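You operate a simulated robot arm through the tools that you are given. There is no shell and no other tool. Be economical: measure what you need, move in short steps, check, and stop when the job is done.

The job below is to be done with a simulated robot arm. You get a single attempt, and the scene is never put back.

JOB
Blot the line on the cream pad, lay the pad on the mat and set the gold weight on it.
Fine: the blotter goes back.

Only the result counts: the job must be done as asked and must still hold three seconds after the hand-in. Knocking over, shifting, dropping, spilling or breaking anything else fails it.

ROBOT AND FRAMES
A 7-joint arm with a two-finger parallel gripper, fixed in place. Base frame: the origin is at the foot of the arm, x ahead of it, y to its left, z up; the work surface is at about z = 750. Readings come in mm, degrees, newtons and seconds.
With the tool pointing down near the work surface it reaches from about 200 to 680 mm from the base axis. Its first joint turns from -66.0 to 66.0 degrees. Payload 2.4 kg.
The TCP is the grasp point between the finger pads, 30 mm short of the fingertips. In the tool frame z runs along the fingers and y along their closing line. Largest opening 94 mm; finger width 28, thickness 10; the body of the gripper, 50 by 96 mm, starts 55 mm behind the TCP.
Orientation is told as [roll, pitch, yaw] about the base's x, y, z axes, in that order, counted from this pose: with the fingers straight down and closing along the base's y, the tool's x points along the base's -x, its y along +y and its z along -z.

CONTROLS
- The arm moves only by the tool servo_tool. Its argument "deltas" is a list of rows, each a list of 7 numbers: the shift along the tool's x, y, z in units of 100 mm (1.0 is 100 mm), then the turn, a rotation vector about the tool's x, y, z in units of 90 degrees (1.0 is 90 degrees), then the opening, from 0 (shut) to 1 (fully open). In form: [[dx, dy, dz, rx, ry, rz, gripper], ...]. A call has 1 to 20 rows; each row is the pose to reach, as a shift and turn from the pose commanded when the call began, along the tool's axes at that moment. A call with a number of a shift or a turn outside -1 to 1 is refused whole. Each row takes 0.2 s and may step no farther than 50 mm and 8.6 degrees from the row before; otherwise, or with a gripper value out of range, the whole call is refused. A pose out of reach is approached as far as the arm can. The call stops where the force on the tool passes 40 N (or 10 N more than at its start, if that is more) or the arm is blocked; 0.2 s more then pass. The fingers move at their own pace (about 153 mm/s each) and stop on an object; they squeeze with about 34 N. The grip force told is the motor's: it shows also when the fingers shut on nothing. Time passes only in rows, and 0.2 s behind the last, so rows that repeat a pose let the fingers close. The reply holds the time, the measured pose of the TCP, the force on the tool along the base axes, the opening and the grip force, in the units named above and with some noise, and new pictures: "show" is both (left out), scene, wrist or none.
- Cameras (640 x 400 px; columns grow to the right, rows downward): "scene" is fixed at [19, 462, 1441.9]; the picture's right is [-0.89, -0.45, 0.00], its down [-0.26, 0.52, -0.81] and it looks along [0.37, -0.72, -0.58] (base axes); focal length 355 px, centre (320, 200). "wrist" rides on the gripper at [76, 14, -103] in the tool frame; the picture's right is [-0.18, 0.98, 0.00], its down [-0.75, -0.14, -0.64] and it looks along [-0.63, -0.12, 0.77] (tool axes); focal length 243 px, centre (320, 200). There is no depth. A picture from a camera that has moved, and an enlarged one, comes with that camera's place and axes in the base frame and with its lens.
- inspect(camera, box): a new picture of the part [left, top, right, bottom] of that camera's present view, enlarged. It takes no simulated time.
- job_done(): hands the job in; it is judged then, once.

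Go step by step. Nothing tells you positions but the pictures and the camera data: compare them with the known pose of the tool, close in by small moves and look again before you grip or let go. The budget is 120 turns and 200 pictures, counting those below and the enlarged ones. Unless the task says otherwise, let go and move clear before handing in, and close with one line.

The tools are called after "Emit:" as name(argument=value, ...) on one line, values as JSON. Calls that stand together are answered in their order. servo_tool: Moves the arm, as the interface text tells. Its arguments: {"type":"object","properties":{"deltas":{"type":"array","items":{"type":"array","items":{"type":"number"}}},"show":{"type":"string","enum":["both","scene","wrist","none"]}},"required":["deltas"]} The other tools are called the same way: inspect (camera, box) takes an enlarged picture of a part of a camera's view; job_done () hands the job in.

At the start:

```text
time: 0.0
tool_pos: [331.8, -245.8, 1033.4]
ee_rot: [0.1, 0.0, 0.0]
contact_force: [0.7, -0.2, -0.1]
finger_gap: 94.0
grasp_force: 0.1
```

scene: 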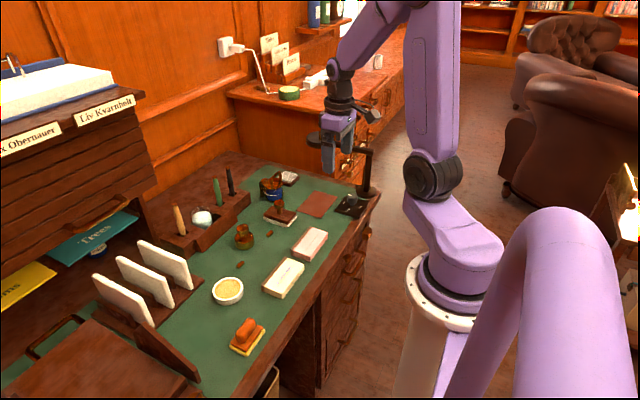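
wrist: 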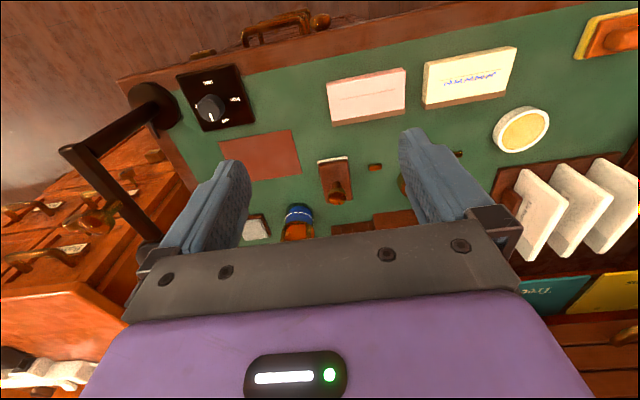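

I see a desk with a cream pad (with a blue written line), a pink pad, a rocker blotter, a reddish-brown mat, and some weights. I'll enlarge views first.

Emit:
inspect(camera="scene", box=[200, 160, 400, 300])

Emit:
inspect(camera="wrist", box=[160, 40, 400, 250])

Emit:
inspect(camera="wrist", box=[380, 0, 640, 200])

Emit:
inspect(camera="scene", box=[140, 160, 300, 370])

```text
2.86 times, centred on (300, 230) of scene
camera zoom: at [19.0, 462.0, 1441.9], right [-0.89, -0.45, 0.0], down [-0.26, 0.52, -0.81], along [0.37, -0.72, -0.58], focal length 1015 px, centre (377, 114)
```

zoom: 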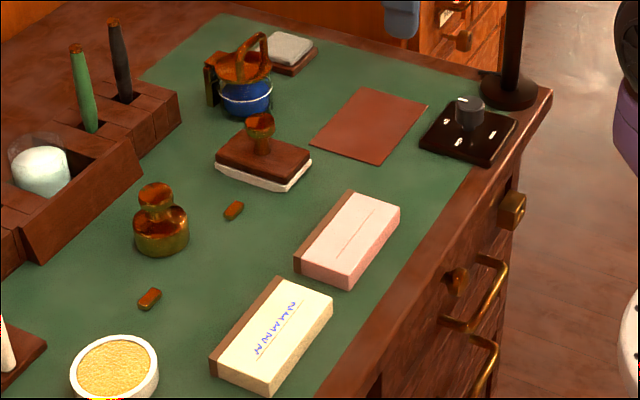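

```text
1.90 times, centred on (280, 145) of wrist
camera zoom: at [254.3, -231.3, 1136.5], right [0.18, 0.98, 0.0], down [0.75, -0.14, 0.64], along [0.63, -0.12, -0.77], focal length 462 px, centre (396, 305)
```

zoom: 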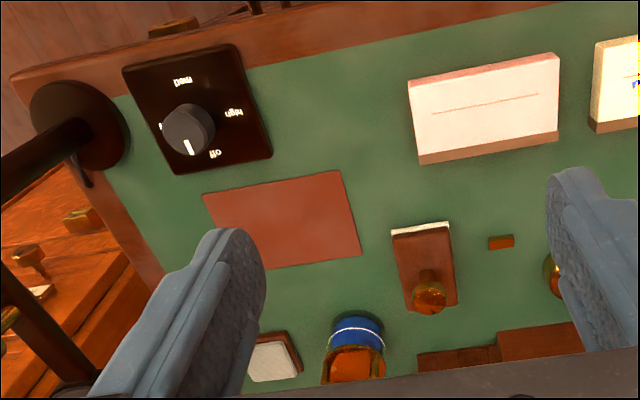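

```text
2.00 times, centred on (510, 100) of wrist
camera zoom: at [254.3, -231.3, 1136.5], right [0.18, 0.98, 0.0], down [0.75, -0.14, 0.64], along [0.63, -0.12, -0.77], focal length 485 px, centre (-60, 400)
```

zoom: 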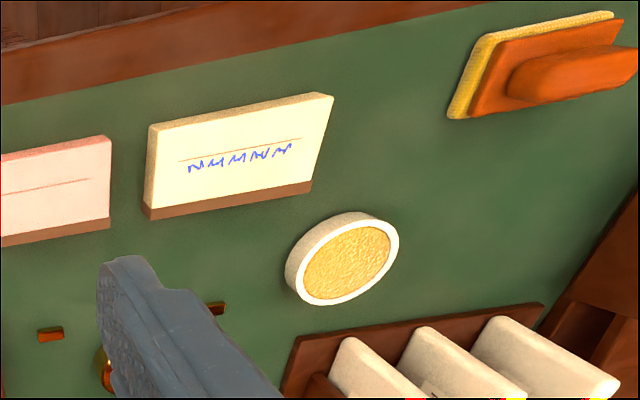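

```text
1.90 times, centred on (220, 265) of scene
camera zoom: at [19.0, 462.0, 1441.9], right [-0.89, -0.45, 0.0], down [-0.26, 0.52, -0.81], along [0.37, -0.72, -0.58], focal length 677 px, centre (510, 76)
```

zoom: 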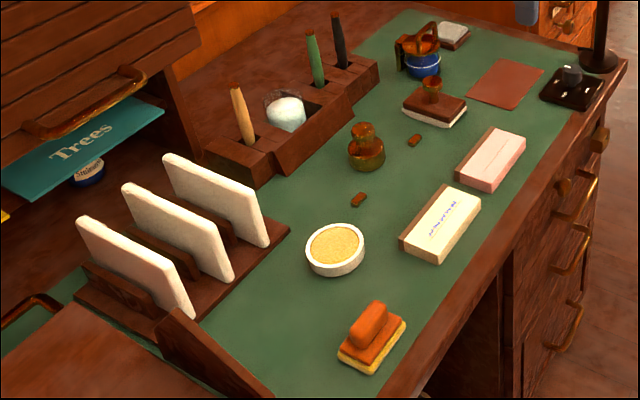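

I take the white-faced block with the brass knob to be the blotter (about [520,-245]), the cream pad about [376,-34], the mat about [452,-380], and the gold weight about [558,-108]. I'll move to get clearer views before touching anything.

Emit:
servo_tool(deltas=[[0, 0.45, 0, 0, 0, 0, 1], [0.2, 0.8, 0.2, 0, 0, 0, 1], [0.4, 1.0, 0.4, 0, 0, 0, 1], [0.4, 1.0, 0.4, 0, 0, 0, 1]], show="wrist")

Emit:
inspect(camera="wrist", box=[160, 0, 480, 200])

Emit:
inspect(camera="scene", box=[225, 160, 345, 240])

Emit:
inspect(camera="scene", box=[200, 220, 320, 370])

```text
time: 1.0
tool_pos: [291.1, -145.5, 992.6]
ee_rot: [0.0, 0.0, -0.1]
contact_force: [-0.2, 0.5, -0.5]
finger_gap: 94.0
grasp_force: 0.1
camera wrist: at [214.2, -131.4, 1096.6], right [0.18, 0.98, 0.0], down [0.75, -0.14, 0.64], along [0.63, -0.12, -0.77], focal length 243 px, centre (320, 200)
```

wrist: 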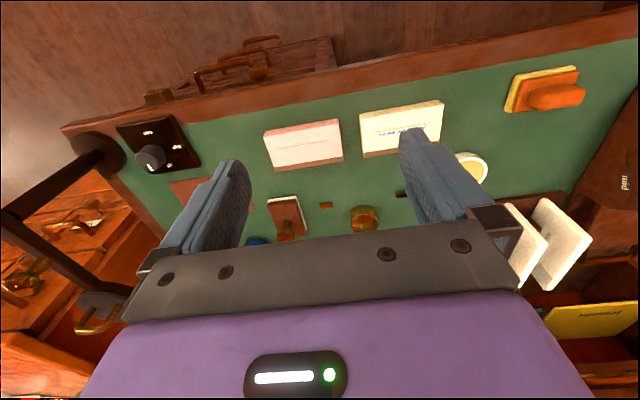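

```text
2.00 times, centred on (320, 100) of wrist
camera zoom: at [214.2, -131.4, 1096.6], right [0.18, 0.98, 0.0], down [0.75, -0.14, 0.64], along [0.63, -0.12, -0.77], focal length 485 px, centre (320, 400)
```

zoom: 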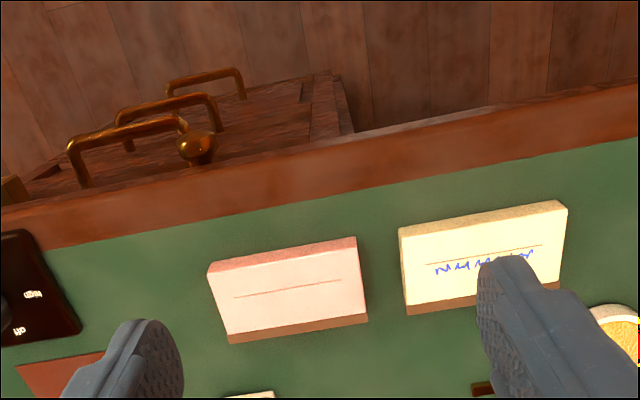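

```text
5.00 times, centred on (285, 200) of scene
camera zoom: at [19.0, 462.0, 1441.9], right [-0.89, -0.45, 0.0], down [-0.26, 0.52, -0.81], along [0.37, -0.72, -0.58], focal length 1777 px, centre (495, 200)
```

zoom: 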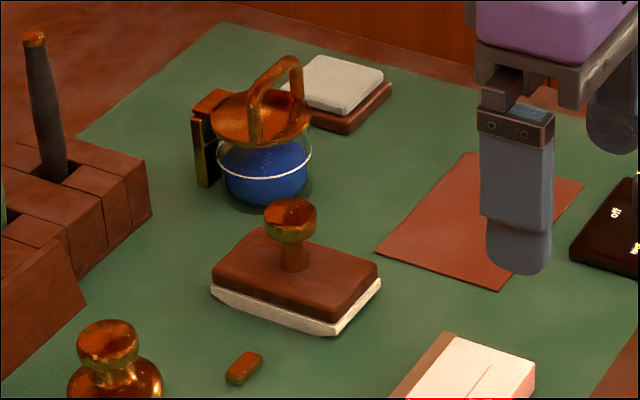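

```text
2.67 times, centred on (260, 295) of scene
camera zoom: at [19.0, 462.0, 1441.9], right [-0.89, -0.45, 0.0], down [-0.26, 0.52, -0.81], along [0.37, -0.72, -0.58], focal length 948 px, centre (480, -53)
```

zoom: 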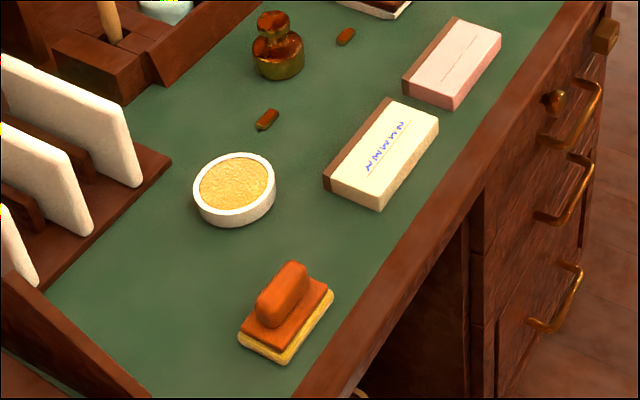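

The blotter is a knobbed block about 90x55 mm, long side along x, near [522,-254]; the cream pad's spine faces +x and its line runs along y. I'll go above the blotter for a closer look.

Emit:
servo_tool(deltas=[[-0.35, -0.25, 0, 0, 0, 0, 1], [-0.7, -0.5, 0, 0, 0, 0, 1], [-1, -0.8, 0.1, 0, 0, 0, 1], [-1, -1, 0.2, 0, 0, 0, 1]], show="none")

Emit:
servo_tool(deltas=[[-0.4, -0.05, 0.1, 0, 0, 0, 1], [-0.8, -0.1, 0.2, 0, 0, 0, 1], [-1, -0.1, 0.4, 0, 0, 0, 0.8], [-1, -0.1, 0.4, 0, 0, 0, 0.8]], show="both")

```text
time: 2.0
tool_pos: [391.9, -244.5, 973.4]
ee_rot: [0.0, 0.1, 0.0]
contact_force: [-0.4, 0.3, -0.3]
finger_gap: 94.2
grasp_force: 0.0
```

```text
time: 3.0
tool_pos: [491.8, -256.3, 932.7]
ee_rot: [0.0, 0.0, -0.1]
contact_force: [-0.7, -0.5, 0.6]
finger_gap: 75.3
grasp_force: 0.0
camera wrist: at [414.9, -241.6, 1037.1], right [0.18, 0.98, 0.0], down [0.75, -0.14, 0.64], along [0.63, -0.12, -0.77], focal length 243 px, centre (320, 200)
```

scene: 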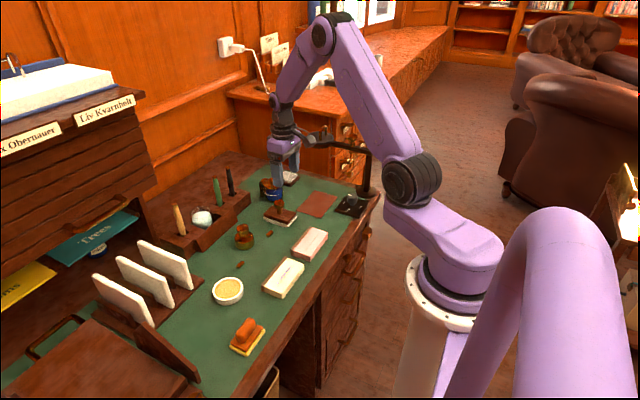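
wrist: 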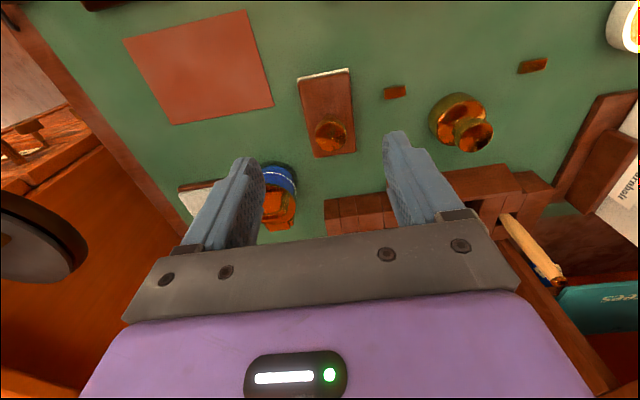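

Emit:
inspect(camera="wrist", box=[260, 50, 420, 170])

Emit:
inspect(camera="wrist", box=[110, 0, 310, 130])

Emit:
inspect(camera="wrist", box=[370, 50, 570, 180])

```text
3.33 times, centred on (340, 110) of wrist
camera zoom: at [414.9, -241.6, 1037.1], right [0.18, 0.98, 0.0], down [0.75, -0.14, 0.64], along [0.63, -0.12, -0.77], focal length 809 px, centre (253, 500)
```

zoom: 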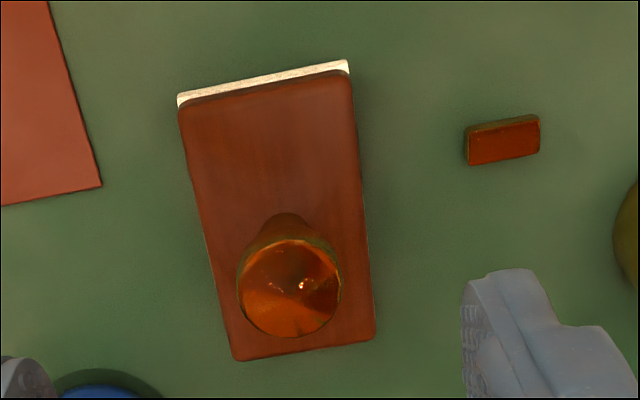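

```text
3.08 times, centred on (210, 65) of wrist
camera zoom: at [414.9, -241.6, 1037.1], right [0.18, 0.98, 0.0], down [0.75, -0.14, 0.64], along [0.63, -0.12, -0.77], focal length 746 px, centre (658, 615)
```

zoom: 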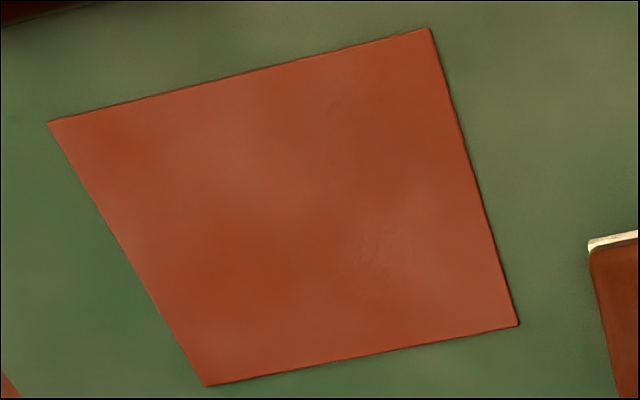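

```text
3.08 times, centred on (470, 115) of wrist
camera zoom: at [414.9, -241.6, 1037.1], right [0.18, 0.98, 0.0], down [0.75, -0.14, 0.64], along [0.63, -0.12, -0.77], focal length 746 px, centre (-142, 462)
```

zoom: 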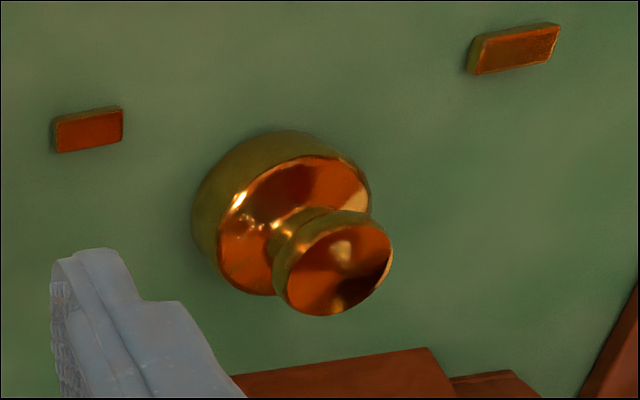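

The knob is at about [520,-250] with its top near z=811; the mat is axis-aligned, x 409–499, y −440…−311, centre [454,-375]; the gold weight is near [548,-107]. Next I descend to just above the knob and check.

Emit:
servo_tool(deltas=[[-0.15, 0.03, 0.3, 0, 0, 0, 0.7], [-0.28, 0.06, 0.65, 0, 0, 0, 0.7], [-0.28, 0.06, 0.85, 0, 0, 0, 0.7], [-0.28, 0.06, 0.85, 0, 0, 0, 0.7]], show="both")

Emit:
inspect(camera="scene", box=[225, 150, 345, 240])

```text
time: 4.0
tool_pos: [519.2, -249.0, 848.0]
ee_rot: [0.0, 0.0, 0.0]
contact_force: [-0.5, 0.0, 0.7]
finger_gap: 65.6
grasp_force: 0.1
camera wrist: at [443.1, -235.8, 951.0], right [0.18, 0.98, 0.0], down [0.75, -0.14, 0.64], along [0.63, -0.12, -0.77], focal length 243 px, centre (320, 200)
```

scene: 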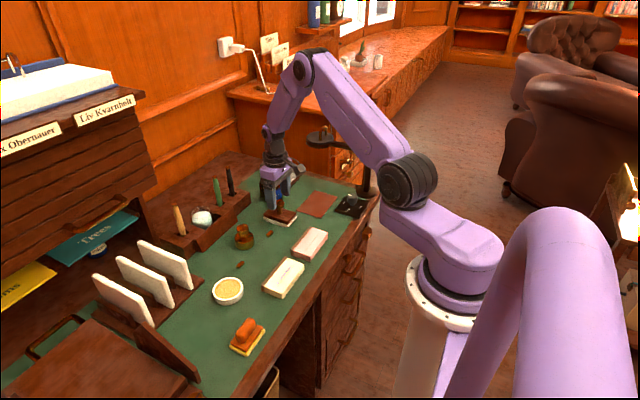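
wrist: 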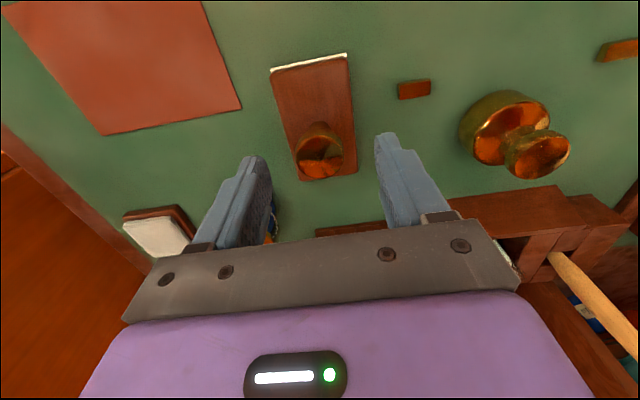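

```text
4.44 times, centred on (285, 195) of scene
camera zoom: at [19.0, 462.0, 1441.9], right [-0.89, -0.45, 0.0], down [-0.26, 0.52, -0.81], along [0.37, -0.72, -0.58], focal length 1579 px, centre (476, 222)
```

zoom: 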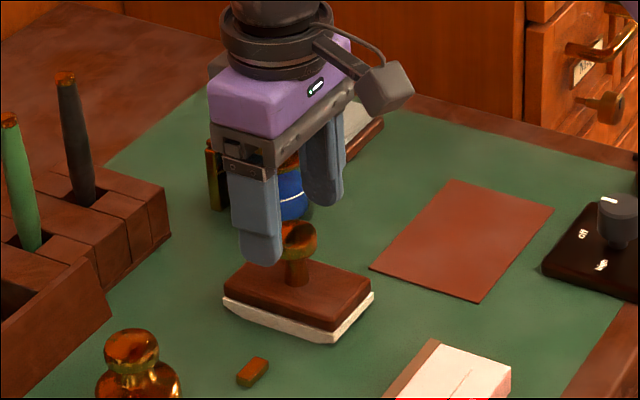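

The knob sits between the fingers at about [521,-251]. I'll descend and close on it.

Emit:
servo_tool(deltas=[[-0.01, -0.02, 0.2, 0, 0, 0, 0.7], [-0.02, -0.02, 0.41, 0, 0, 0, 0.7], [-0.02, -0.02, 0.41, 0, 0, 0, 0.3], [-0.02, -0.02, 0.41, 0, 0, 0, 0], [-0.02, -0.02, 0.41, 0, 0, 0, 0], [-0.02, -0.02, 0.41, 0, 0, 0, 0]], show="both")

Emit:
inspect(camera="scene", box=[235, 160, 325, 235])

```text
time: 5.4
tool_pos: [522.0, -252.3, 808.2]
ee_rot: [0.1, -0.1, 0.0]
contact_force: [1.4, 0.5, 1.5]
finger_gap: 31.4
grasp_force: 33.8
camera wrist: at [445.0, -237.9, 911.1], right [0.18, 0.98, 0.0], down [0.75, -0.14, 0.64], along [0.63, -0.12, -0.77], focal length 243 px, centre (320, 200)
```

scene: 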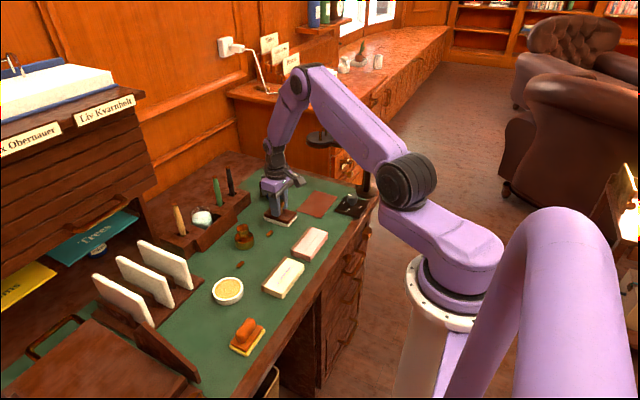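
wrist: 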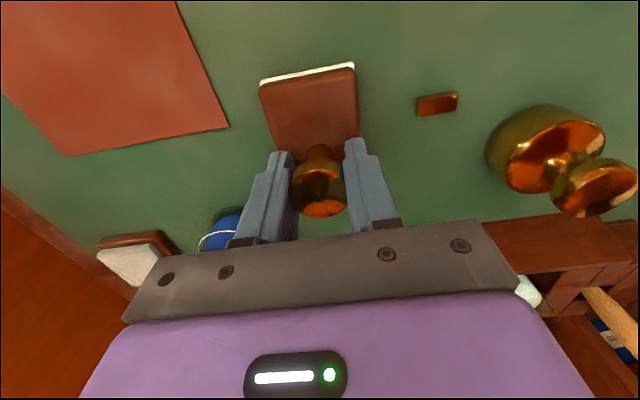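

```text
5.33 times, centred on (280, 198) of scene
camera zoom: at [19.0, 462.0, 1441.8], right [-0.89, -0.45, 0.0], down [-0.26, 0.52, -0.81], along [0.37, -0.72, -0.58], focal length 1895 px, centre (533, 213)
```

zoom: 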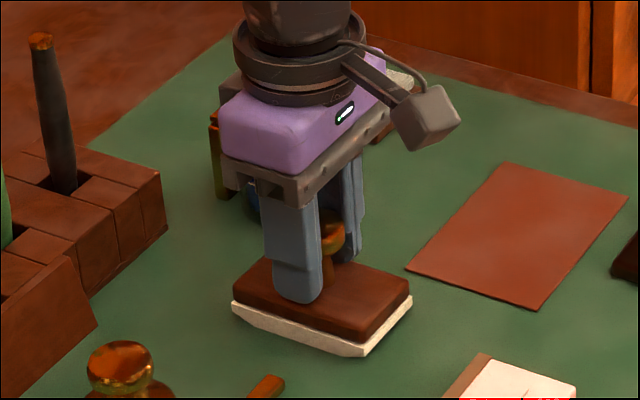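

Grip is firm (31 mm, 34 N). I'll lift, and look at its underside shape.

Emit:
servo_tool(deltas=[[0, 0, -0.15, 0, 0, 0, 0], [0, 0, -0.45, 0, 0, 0, 0], [0, 0, -0.8, 0, 0, 0, 0], [0, 0, -0.9, 0, 0, 0, 0]], show="both")

Emit:
inspect(camera="scene", box=[235, 120, 325, 235])

```text
time: 6.4
tool_pos: [520.3, -250.5, 896.6]
ee_rot: [0.0, 0.0, 0.0]
contact_force: [-0.8, -0.1, -1.8]
finger_gap: 31.3
grasp_force: 33.8
camera wrist: at [443.8, -237.0, 1000.0], right [0.18, 0.98, 0.0], down [0.75, -0.14, 0.64], along [0.63, -0.12, -0.77], focal length 243 px, centre (320, 200)
```

scene: 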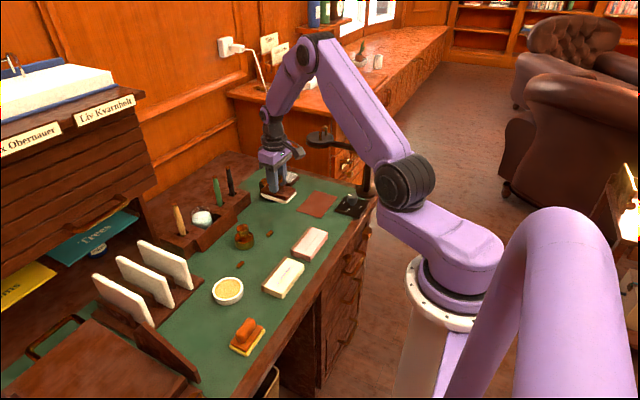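
wrist: 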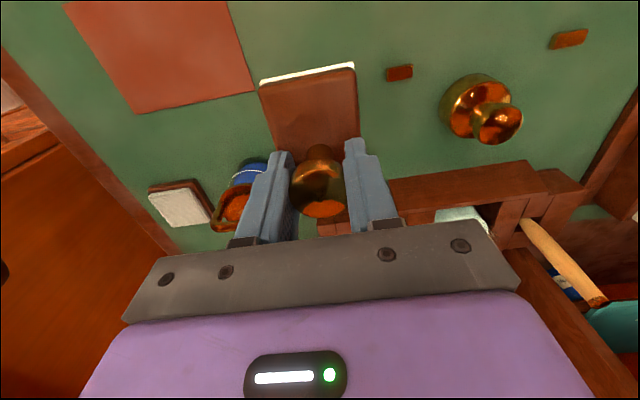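

```text
3.48 times, centred on (280, 178) of scene
camera zoom: at [19.1, 462.0, 1441.9], right [-0.89, -0.45, 0.0], down [-0.26, 0.52, -0.81], along [0.37, -0.72, -0.58], focal length 1236 px, centre (459, 278)
```

zoom: 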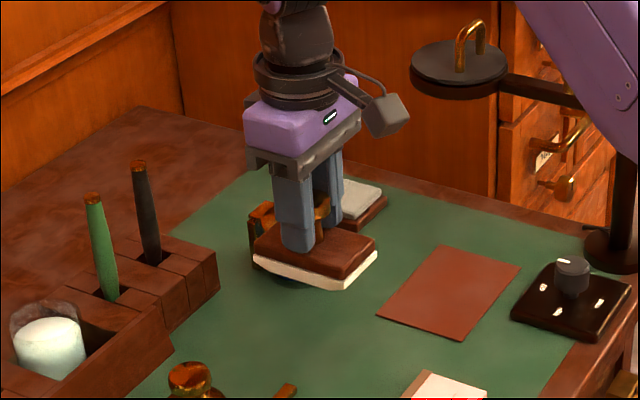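

The blotter is lifted, its white face slightly curved at the ends. The line on the cream pad runs along y at x≈376 from y≈−78 to −9, so I'll carry the blotter high over the pad and turn it 90°.

Emit:
servo_tool(deltas=[[0.2, 0.25, -0.2, 0, 0, 0, 0], [0.4, 0.55, -0.3, 0, 0, 0, 0], [0.6, 0.85, -0.3, 0, 0, 0, 0], [0.75, 1, -0.3, 0, 0, 0, 0]], show="none")

Emit:
servo_tool(deltas=[[0.2, 0.25, 0, 0, 0, 0.09, 0], [0.4, 0.55, 0, 0, 0, 0.18, 0], [0.6, 0.85, 0, 0, 0, 0.27, 0], [0.7, 1, 0, 0, 0, 0.36, 0], [0.7, 1, 0, 0, 0, 0.45, 0], [0.7, 1, 0, 0, 0, 0.54, 0], [0.7, 1, 0, 0, 0, 0.63, 0], [0.7, 1, 0, 0, 0, 0.72, 0], [0.7, 1, 0, 0, 0, 0.81, 0], [0.7, 1, 0, 0, 0, 0.9, 0], [0.7, 1, 0, 0, 0, 0.98, 0], [0.7, 1, 0, 0, 0, 1, 0]], show="both")

```text
time: 7.4
tool_pos: [447.8, -150.5, 926.3]
ee_rot: [0.0, 0.0, 0.0]
contact_force: [-0.4, 0.0, -1.0]
finger_gap: 31.2
grasp_force: 34.4
```

```text
time: 10.0
tool_pos: [376.9, -51.3, 927.5]
ee_rot: [0.0, 0.0, -90.2]
contact_force: [-0.1, -0.2, -1.3]
finger_gap: 31.3
grasp_force: 34.1
camera wrist: at [390.3, 25.1, 1030.0], right [0.98, -0.19, 0.0], down [-0.14, -0.75, 0.64], along [-0.12, -0.63, -0.77], focal length 243 px, centre (320, 200)
```

scene: 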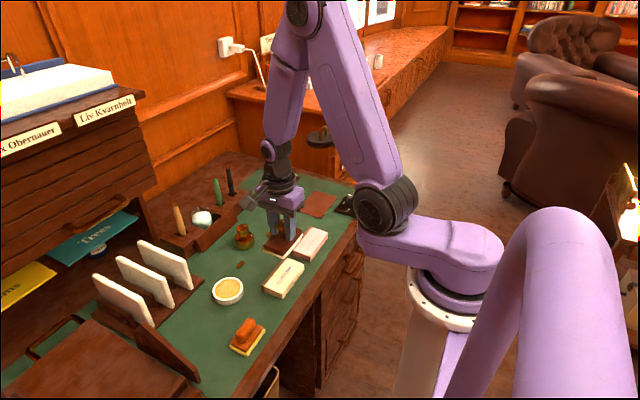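
wrist: 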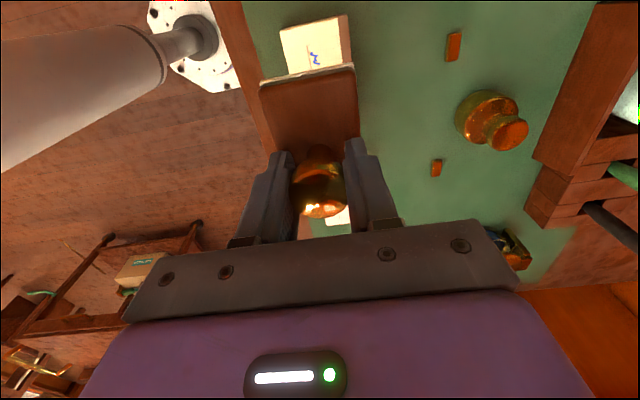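

Emit:
inspect(camera="wrist", box=[250, 0, 370, 80])

Emit:
inspect(camera="scene", box=[230, 180, 350, 310])

```text
5.00 times, centred on (310, 40) of wrist
camera zoom: at [390.3, 25.1, 1030.0], right [0.98, -0.19, 0.0], down [-0.14, -0.75, 0.64], along [-0.12, -0.63, -0.77], focal length 1213 px, centre (370, 1000)
```

zoom: 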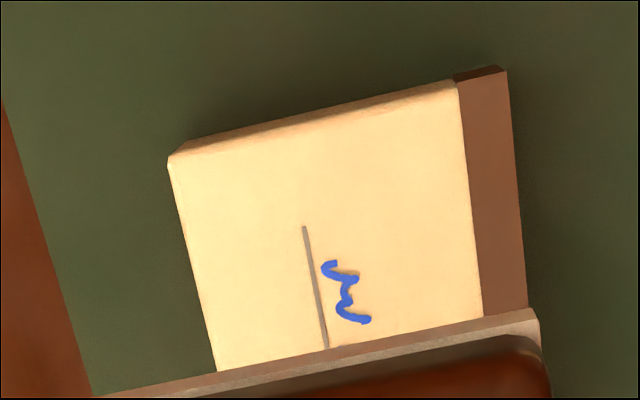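

```text
3.08 times, centred on (290, 245) of scene
camera zoom: at [19.1, 462.0, 1441.9], right [-0.89, -0.45, 0.0], down [-0.26, 0.52, -0.81], along [0.37, -0.72, -0.58], focal length 1093 px, centre (412, 62)
```

zoom: 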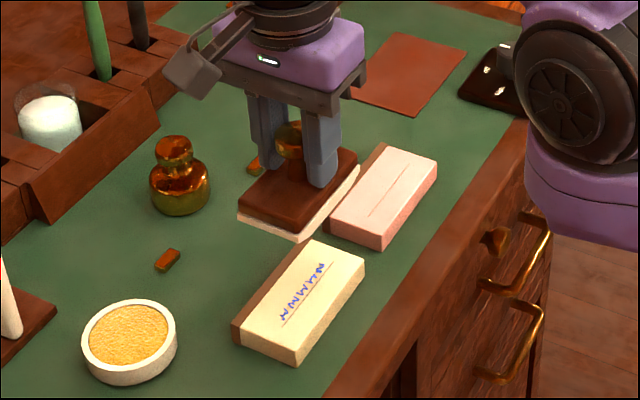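

The line runs x≈374–383, y≈−80…−11; I'll centre the blotter over [378,-45] and come down close above the pad (tool x is now base +y, tool y is base +x).

Emit:
servo_tool(deltas=[[0.06, 0.015, 0.3, 0, 0, 0, 0], [0.06, 0.015, 0.6, 0, 0, 0, 0], [0.06, 0.015, 0.8, 0, 0, 0, 0], [0.06, 0.015, 0.88, 0, 0, 0, 0], [0.06, 0.015, 0.88, 0, 0, 0, 0]], show="scene")

Emit:
inspect(camera="scene", box=[230, 200, 340, 310])

Emit:
inspect(camera="wrist", box=[220, 0, 420, 130])

```text
time: 11.2
tool_pos: [379.2, -45.0, 841.0]
ee_rot: [0.1, 0.1, -90.0]
contact_force: [0.0, 0.0, -0.9]
finger_gap: 31.5
grasp_force: 33.2
```

scene: 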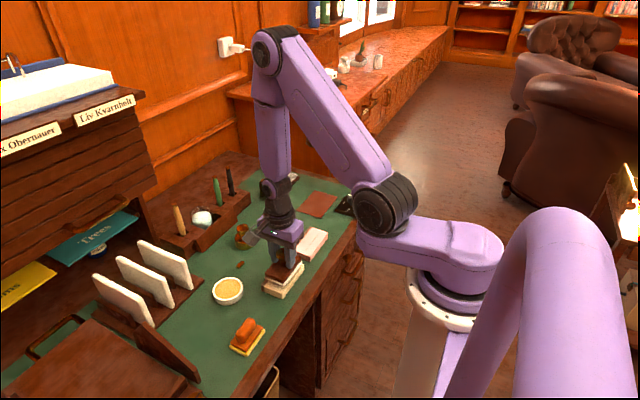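

```text
3.64 times, centred on (285, 255) of scene
camera zoom: at [19.1, 462.0, 1441.9], right [-0.89, -0.45, 0.0], down [-0.26, 0.52, -0.81], along [0.37, -0.72, -0.58], focal length 1292 px, centre (447, 0)
```

zoom: 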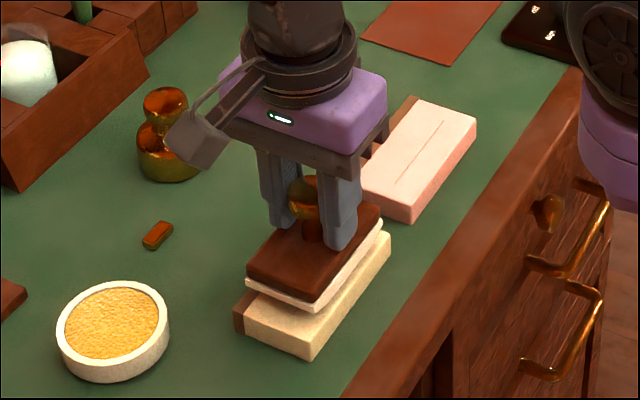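

```text
3.08 times, centred on (320, 65) of wrist
camera zoom: at [392.3, 30.3, 943.8], right [0.98, -0.18, 0.0], down [-0.14, -0.75, 0.64], along [-0.12, -0.63, -0.77], focal length 746 px, centre (320, 615)
```

zoom: 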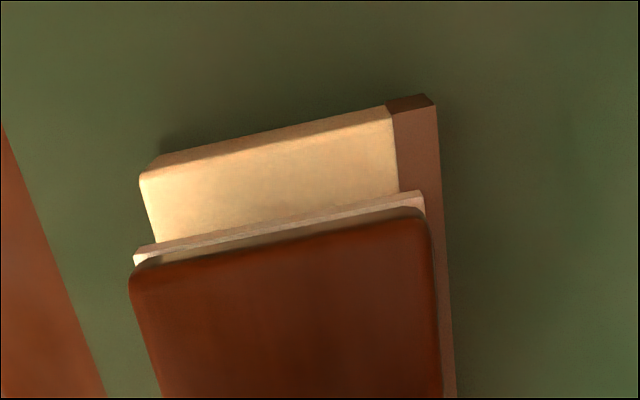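

The blotter is aligned over the line with a rocker-curved face. Descending slowly to feel contact.

Emit:
servo_tool(deltas=[[0, 0, 0.03, 0, 0, 0, 0], [0, 0, 0.06, 0, 0, 0, 0], [0, 0, 0.09, 0, 0, 0, 0], [0, 0, 0.11, 0, 0, 0, 0]], show="none")

Emit:
servo_tool(deltas=[[0, 0, 0.01, 0, 0, 0, 0], [0, 0, 0.02, 0, 0, 0, 0]], show="none")

Emit:
inspect(camera="scene", box=[250, 230, 320, 305])

```text
time: 12.2
tool_pos: [378.1, -44.7, 829.9]
ee_rot: [0.1, 0.0, -90.0]
contact_force: [-3.8, -1.0, 35.3]
finger_gap: 31.5
grasp_force: 34.0
```

```text
time: 12.8
tool_pos: [377.7, -46.1, 827.6]
ee_rot: [0.1, 0.0, -90.0]
contact_force: [-1.9, -0.7, 16.1]
finger_gap: 31.0
grasp_force: 34.1
stopped in row 2: the force on the tool passed its limit (the readings are from after the stop); the commanded pose is now the measured one
```

```text
5.33 times, centred on (285, 268) of scene
camera zoom: at [18.8, 462.0, 1441.9], right [-0.89, -0.45, 0.0], down [-0.26, 0.52, -0.81], along [0.37, -0.72, -0.58], focal length 1895 px, centre (507, -160)
```

zoom: 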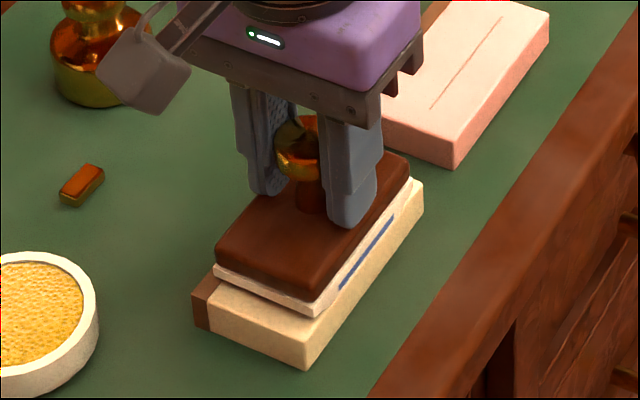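

Contact made (about 16–35 N). I'll lift off and look at the line to see how much was taken up.

Emit:
servo_tool(deltas=[[0, 0, -0.02, 0, 0, 0, 0], [0, 0, -0.2, 0, 0, 0, 0], [0, 0, -0.6, 0, 0, 0, 0], [-0.3, 0, -0.9, 0, 0, 0, 0], [-0.6, 0, -0.9, 0, 0, 0, 0], [-0.6, 0, -0.9, 0, 0, 0, 0]], show="scene")

Emit:
inspect(camera="scene", box=[230, 180, 340, 310])

Emit:
inspect(camera="wrist", box=[240, 0, 400, 100])

```text
time: 14.2
tool_pos: [377.7, -104.4, 915.3]
ee_rot: [0.0, -0.1, -90.0]
contact_force: [0.2, -0.6, -2.1]
finger_gap: 31.0
grasp_force: 33.8
```

scene: 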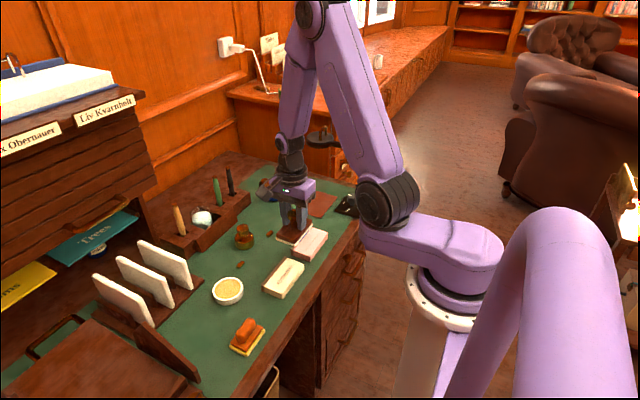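

```text
3.08 times, centred on (285, 245) of scene
camera zoom: at [19.1, 462.0, 1441.9], right [-0.89, -0.45, 0.0], down [-0.26, 0.52, -0.81], along [0.37, -0.72, -0.58], focal length 1093 px, centre (428, 62)
```

zoom: 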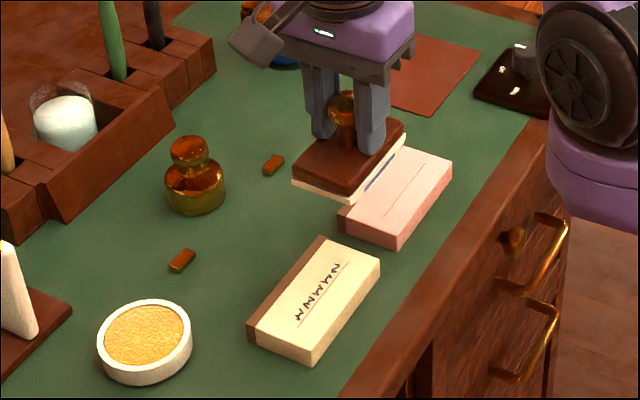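

```text
4.00 times, centred on (320, 50) of wrist
camera zoom: at [391.9, -28.9, 1019.1], right [0.98, -0.18, 0.0], down [-0.14, -0.75, 0.64], along [-0.12, -0.63, -0.77], focal length 970 px, centre (320, 800)
```

zoom: 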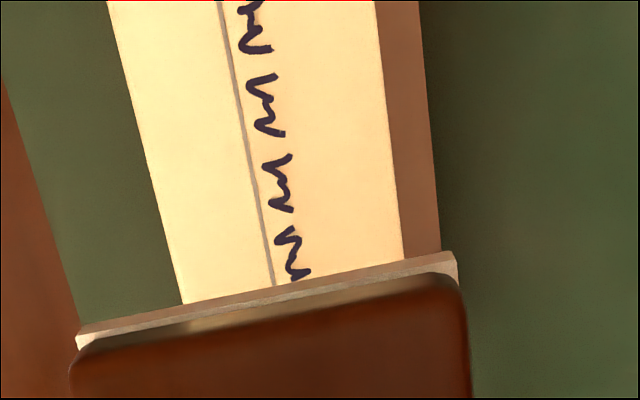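

All the letters have turned dark (dry) and the blotter has the blue trace, so the blotting is done. I'll carry the blotter back to its original spot, turning it back.

Emit:
servo_tool(deltas=[[-0.2, 0.15, 0, 0, 0, -0.09, 0], [-0.4, 0.35, 0, 0, 0, -0.18, 0], [-0.6, 0.55, 0, 0, 0, -0.27, 0], [-0.8, 0.75, 0, 0, 0, -0.36, 0], [-1, 0.9, 0, 0, 0, -0.45, 0], [-1, 0.9, 0, 0, 0, -0.54, 0], [-1, 0.9, 0, 0, 0, -0.63, 0], [-1, 0.9, 0, 0, 0, -0.72, 0], [-1, 0.9, 0, 0, 0, -0.81, 0], [-1, 0.9, 0, 0, 0, -0.9, 0], [-1, 0.9, 0, 0, 0, -0.98, 0], [-1, 0.9, 0, 0, 0, -1, 0]], show="none")

```text
time: 16.8
tool_pos: [468.1, -205.2, 918.9]
ee_rot: [-0.2, -0.1, 0.3]
contact_force: [-0.4, -0.4, -0.7]
finger_gap: 30.7
grasp_force: 33.9
```

Now shift over the original spot and come down to 20 mm above it.

Emit:
servo_tool(deltas=[[-0.25, -0.2, 0.1, 0, 0, 0, 0], [-0.5, -0.4, 0.3, 0, 0, 0, 0], [-0.53, -0.465, 0.6, 0, 0, 0, 0], [-0.53, -0.465, 0.86, 0, 0, 0, 0], [-0.53, -0.465, 0.86, 0, 0, 0, 0]], show="both")

Emit:
inspect(camera="scene", box=[235, 160, 325, 235])

```text
time: 18.0
tool_pos: [521.8, -249.7, 832.7]
ee_rot: [-0.1, -0.2, 0.0]
contact_force: [0.4, -0.6, -0.9]
finger_gap: 31.0
grasp_force: 33.9
camera wrist: at [444.5, -235.8, 934.8], right [0.18, 0.98, 0.0], down [0.75, -0.14, 0.64], along [0.63, -0.12, -0.76], focal length 243 px, centre (320, 200)
```

scene: 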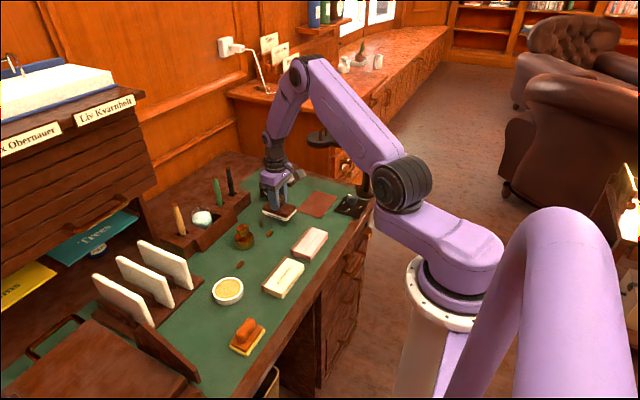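
wrist: 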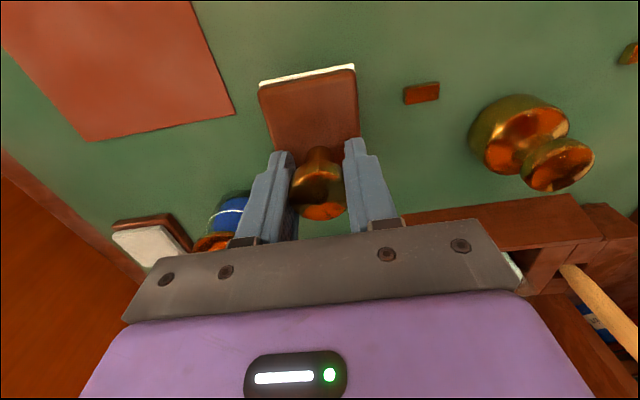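

```text
5.33 times, centred on (280, 198) of scene
camera zoom: at [19.1, 462.0, 1441.9], right [-0.89, -0.45, 0.0], down [-0.26, 0.52, -0.81], along [0.37, -0.72, -0.58], focal length 1895 px, centre (533, 213)
```

zoom: 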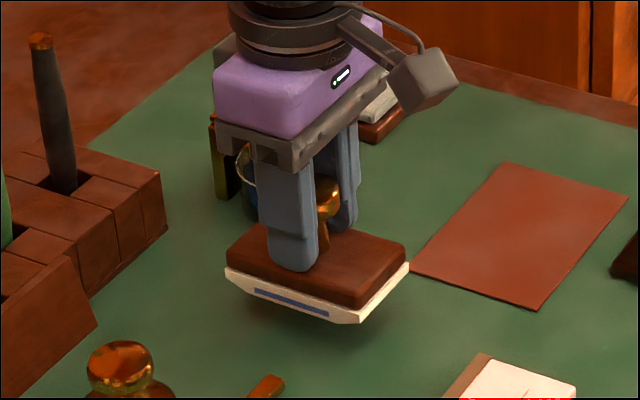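

Aligned as before; descending gently to touch.

Emit:
servo_tool(deltas=[[0, -0.01, 0.1, 0, 0, 0, 0], [0, -0.01, 0.18, 0, 0, 0, 0], [0, -0.01, 0.22, 0, 0, 0, 0], [0, -0.01, 0.235, 0, 0, 0, 0]], show="none")

Emit:
inspect(camera="scene", box=[235, 160, 325, 235])

```text
time: 19.0
tool_pos: [521.0, -251.7, 809.2]
ee_rot: [-0.1, -0.2, 0.0]
contact_force: [0.7, 0.6, -1.4]
finger_gap: 30.8
grasp_force: 34.3
```

```text
5.33 times, centred on (280, 198) of scene
camera zoom: at [19.1, 462.0, 1441.9], right [-0.89, -0.45, 0.0], down [-0.26, 0.52, -0.81], along [0.37, -0.72, -0.58], focal length 1895 px, centre (533, 213)
```

zoom: 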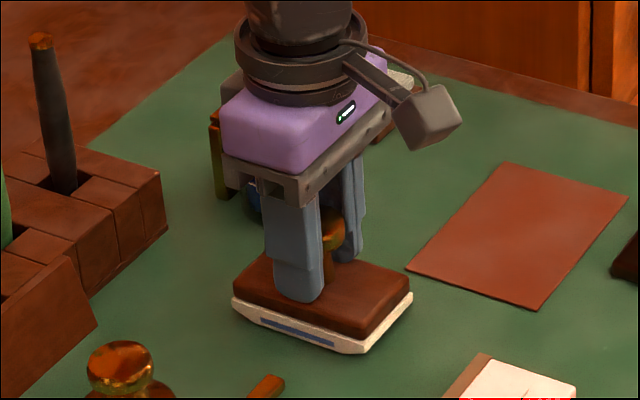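

Emit:
servo_tool(deltas=[[0, 0, 0.01, 0, 0, 0, 0], [0, 0, 0.02, 0, 0, 0, 0], [0, 0, 0.02, 0, 0, 0, 0]], show="none")

```text
time: 19.8
tool_pos: [521.3, -252.2, 806.2]
ee_rot: [-0.1, -0.1, 0.0]
contact_force: [0.4, 0.3, -2.3]
finger_gap: 30.7
grasp_force: 33.6
```

No contact yet (force still negative, i.e. hanging weight); going down another millimetre or two.

Emit:
servo_tool(deltas=[[0, 0, 0.007, 0, 0, 0, 0], [0, 0, 0.012, 0, 0, 0, 0], [0, 0, 0.012, 0, 0, 0, 0]], show="none")

```text
time: 20.6
tool_pos: [521.7, -252.8, 806.0]
ee_rot: [0.1, -0.1, 0.0]
contact_force: [-6.7, 1.8, 14.6]
finger_gap: 30.8
grasp_force: 33.4
```

Contact felt; it's on the desk. I'll open and lift clear.

Emit:
servo_tool(deltas=[[0, 0, -0.005, 0, 0, 0, 0.2], [0, 0, -0.005, 0, 0, 0, 0.6], [0, 0, -0.005, 0, 0, 0, 0.7], [0, 0, -0.2, 0, 0, 0, 0.7], [0, 0, -0.6, 0, 0, 0, 0.7], [0.2, 0, -1, 0, 0, 0, 0.7]], show="both")

Emit:
inspect(camera="scene", box=[235, 160, 325, 235])

```text
time: 22.0
tool_pos: [502.5, -251.8, 902.7]
ee_rot: [0.1, -0.1, 0.0]
contact_force: [0.9, 0.5, 0.2]
finger_gap: 65.9
grasp_force: 0.1
camera wrist: at [425.3, -238.4, 1006.6], right [0.18, 0.98, 0.0], down [0.75, -0.14, 0.64], along [0.63, -0.12, -0.77], focal length 243 px, centre (320, 200)
```

scene: 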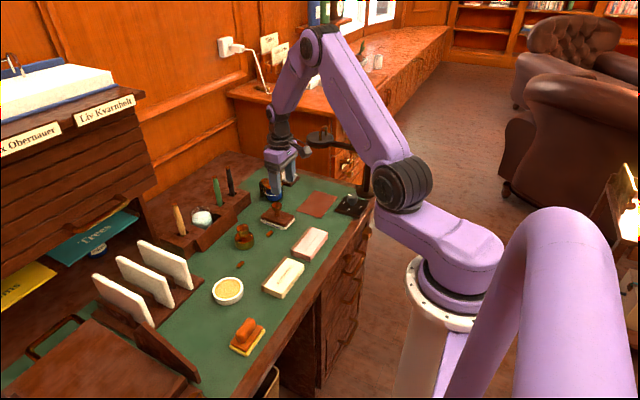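
wrist: 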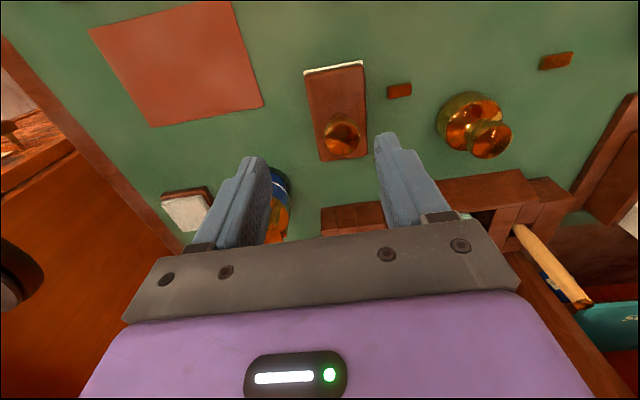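

```text
5.33 times, centred on (280, 198) of scene
camera zoom: at [19.0, 462.0, 1441.9], right [-0.89, -0.45, 0.0], down [-0.26, 0.52, -0.81], along [0.37, -0.72, -0.58], focal length 1895 px, centre (533, 213)
```

zoom: 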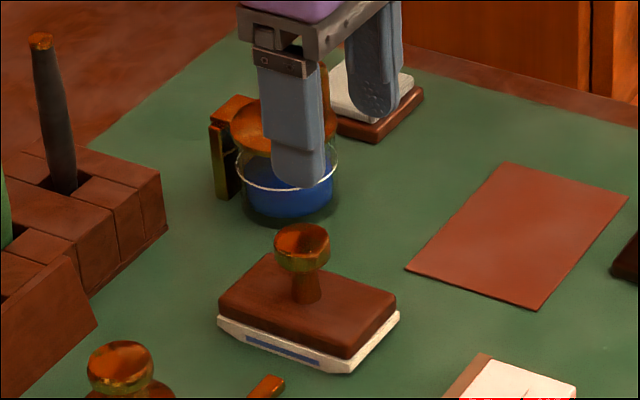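

The blotter got dragged about 14 mm to +y on release (knob now near [518,-237]), so I'll regrip it and set it back exactly, releasing more gradually.

Emit:
servo_tool(deltas=[[-0.16, 0.14, 0.2, 0, 0, 0, 0.7], [-0.16, 0.14, 0.5, 0, 0, 0, 0.7], [-0.16, 0.14, 0.58, 0, 0, 0, 0.7], [-0.16, 0.14, 0.58, 0, 0, 0, 0.7]], show="wrist")

Emit:
inspect(camera="wrist", box=[240, 30, 400, 200])

```text
time: 23.0
tool_pos: [517.8, -238.9, 843.9]
ee_rot: [-0.1, -0.2, 0.0]
contact_force: [0.2, -0.4, -0.1]
finger_gap: 65.7
grasp_force: 0.1
camera wrist: at [440.2, -224.7, 948.5], right [0.18, 0.98, 0.0], down [0.75, -0.14, 0.64], along [0.63, -0.12, -0.76], focal length 243 px, centre (320, 200)
```

wrist: 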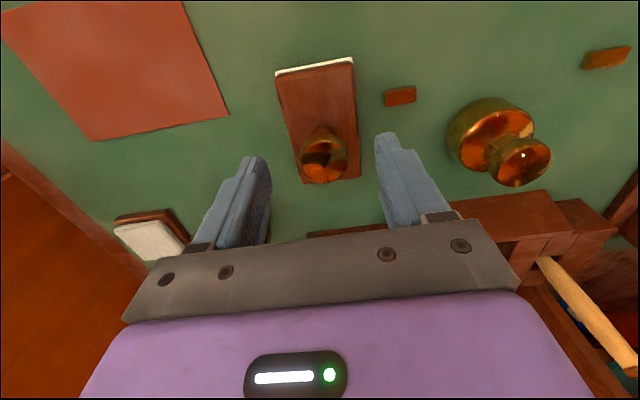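

```text
2.35 times, centred on (320, 115) of wrist
camera zoom: at [440.2, -224.7, 948.5], right [0.18, 0.98, 0.0], down [0.75, -0.14, 0.64], along [0.63, -0.12, -0.76], focal length 571 px, centre (320, 400)
```

zoom: 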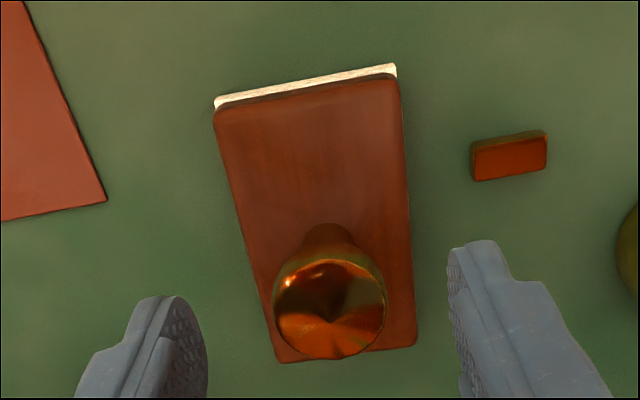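

It only shifted in y (centre −236.4 vs −250 originally). I'll grip, lift a few mm, move −13.7 mm in y, and lower.

Emit:
servo_tool(deltas=[[-0.01, 0.015, 0.2, 0, 0, 0, 0.7], [-0.01, 0.015, 0.38, 0, 0, 0, 0.7], [-0.01, 0.015, 0.38, 0, 0, 0, 0.4], [-0.01, 0.015, 0.38, 0, 0, 0, 0.2], [-0.01, 0.015, 0.38, 0, 0, 0, 0], [-0.01, 0.015, 0.38, 0, 0, 0, 0], [-0.01, 0.015, 0.3, 0, 0, 0, 0]], show="none")

Emit:
inspect(camera="scene", box=[235, 160, 325, 235])

```text
time: 24.6
tool_pos: [518.6, -237.1, 815.8]
ee_rot: [-0.1, -0.2, -0.1]
contact_force: [0.0, 0.1, -1.9]
finger_gap: 31.2
grasp_force: 33.8
```

```text
5.33 times, centred on (280, 198) of scene
camera zoom: at [19.1, 462.0, 1441.9], right [-0.89, -0.45, 0.0], down [-0.26, 0.52, -0.81], along [0.37, -0.72, -0.58], focal length 1895 px, centre (533, 213)
```

zoom: 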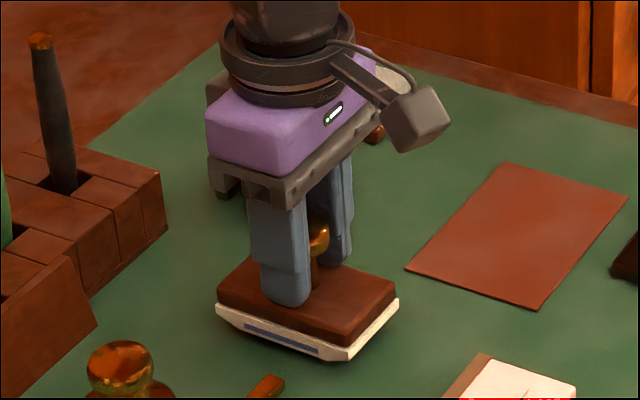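

Emit:
servo_tool(deltas=[[0, -0.07, 0, 0, 0, 0, 0], [0, -0.135, 0, 0, 0, 0, 0], [0, -0.135, 0.04, 0, 0, 0, 0], [0, -0.135, 0.07, 0, 0, 0, 0], [0, -0.135, 0.075, 0, 0, 0, 0]], show="none")

Emit:
servo_tool(deltas=[[0, 0, 0.004, 0, 0, 0, 0], [0, 0, 0.008, 0, 0, 0, 0]], show="none")

Emit:
inspect(camera="scene", box=[235, 160, 325, 235])

```text
time: 25.8
tool_pos: [518.9, -249.0, 810.5]
ee_rot: [0.0, -0.2, 0.0]
contact_force: [0.6, 0.2, -0.9]
finger_gap: 31.3
grasp_force: 33.8
```

```text
time: 26.4
tool_pos: [517.8, -249.6, 808.8]
ee_rot: [0.0, 0.0, 0.1]
contact_force: [-0.5, -0.2, -0.9]
finger_gap: 31.1
grasp_force: 33.7
```

```text
5.33 times, centred on (280, 198) of scene
camera zoom: at [19.1, 462.0, 1441.9], right [-0.89, -0.45, 0.0], down [-0.26, 0.52, -0.81], along [0.37, -0.72, -0.58], focal length 1895 px, centre (533, 213)
```

zoom: 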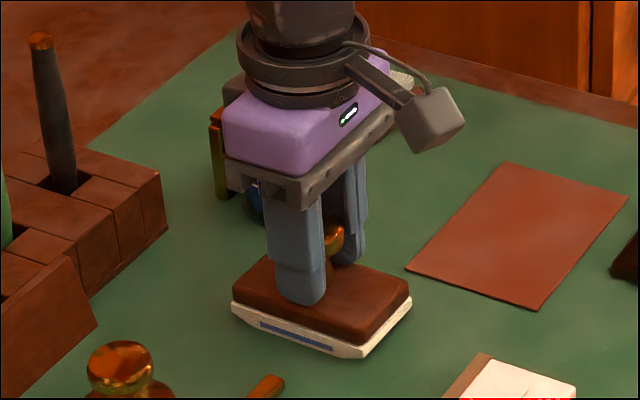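

Position matches the original view; feeling for contact in fine steps.

Emit:
servo_tool(deltas=[[0, -0.007, 0.005, 0, 0, 0, 0], [0, -0.007, 0.01, 0, 0, 0, 0]], show="none")

```text
time: 27.0
tool_pos: [519.0, -250.7, 808.4]
ee_rot: [0.0, -0.1, 0.0]
contact_force: [-2.6, 2.9, 4.9]
finger_gap: 31.5
grasp_force: 33.9
```

Light contact (5 N). Opening gradually without moving and looking before lifting.

Emit:
servo_tool(deltas=[[0, 0, 0, 0, 0, 0, 0.34], [0, 0, 0, 0, 0, 0, 0.38], [0, 0, 0, 0, 0, 0, 0.44], [0, 0, 0, 0, 0, 0, 0.5], [0, 0, 0, 0, 0, 0, 0.5]], show="none")

Emit:
inspect(camera="scene", box=[235, 160, 325, 235])

Emit:
inspect(camera="wrist", box=[220, 30, 420, 230])

```text
time: 28.2
tool_pos: [518.3, -250.9, 809.0]
ee_rot: [-0.1, 0.0, 0.0]
contact_force: [0.5, -0.4, 0.4]
finger_gap: 47.0
grasp_force: 0.1
```

```text
5.33 times, centred on (280, 198) of scene
camera zoom: at [19.0, 462.0, 1441.9], right [-0.89, -0.45, 0.0], down [-0.26, 0.52, -0.81], along [0.37, -0.72, -0.58], focal length 1895 px, centre (533, 213)
```

zoom: 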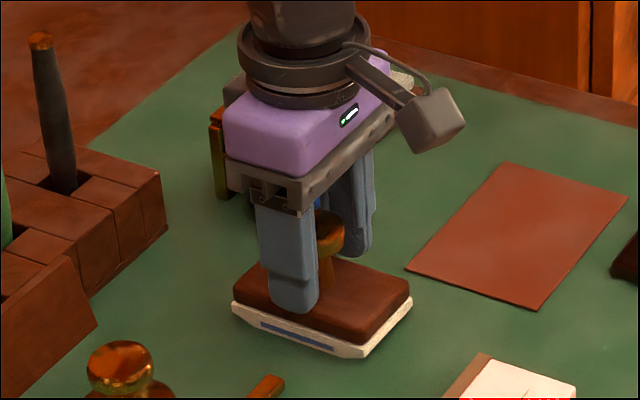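

```text
2.00 times, centred on (320, 130) of wrist
camera zoom: at [441.7, -237.2, 911.0], right [0.18, 0.98, 0.0], down [0.75, -0.14, 0.64], along [0.63, -0.12, -0.77], focal length 485 px, centre (320, 340)
```

zoom: 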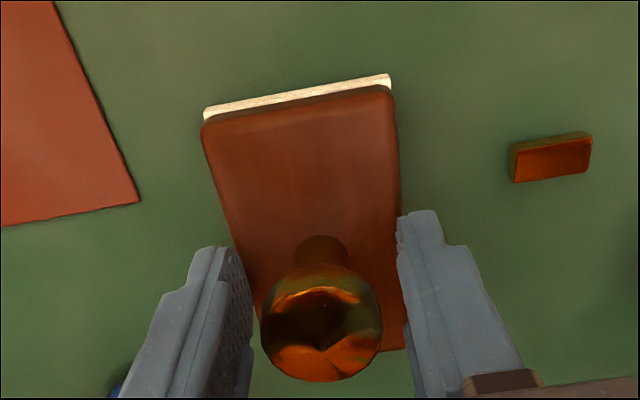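

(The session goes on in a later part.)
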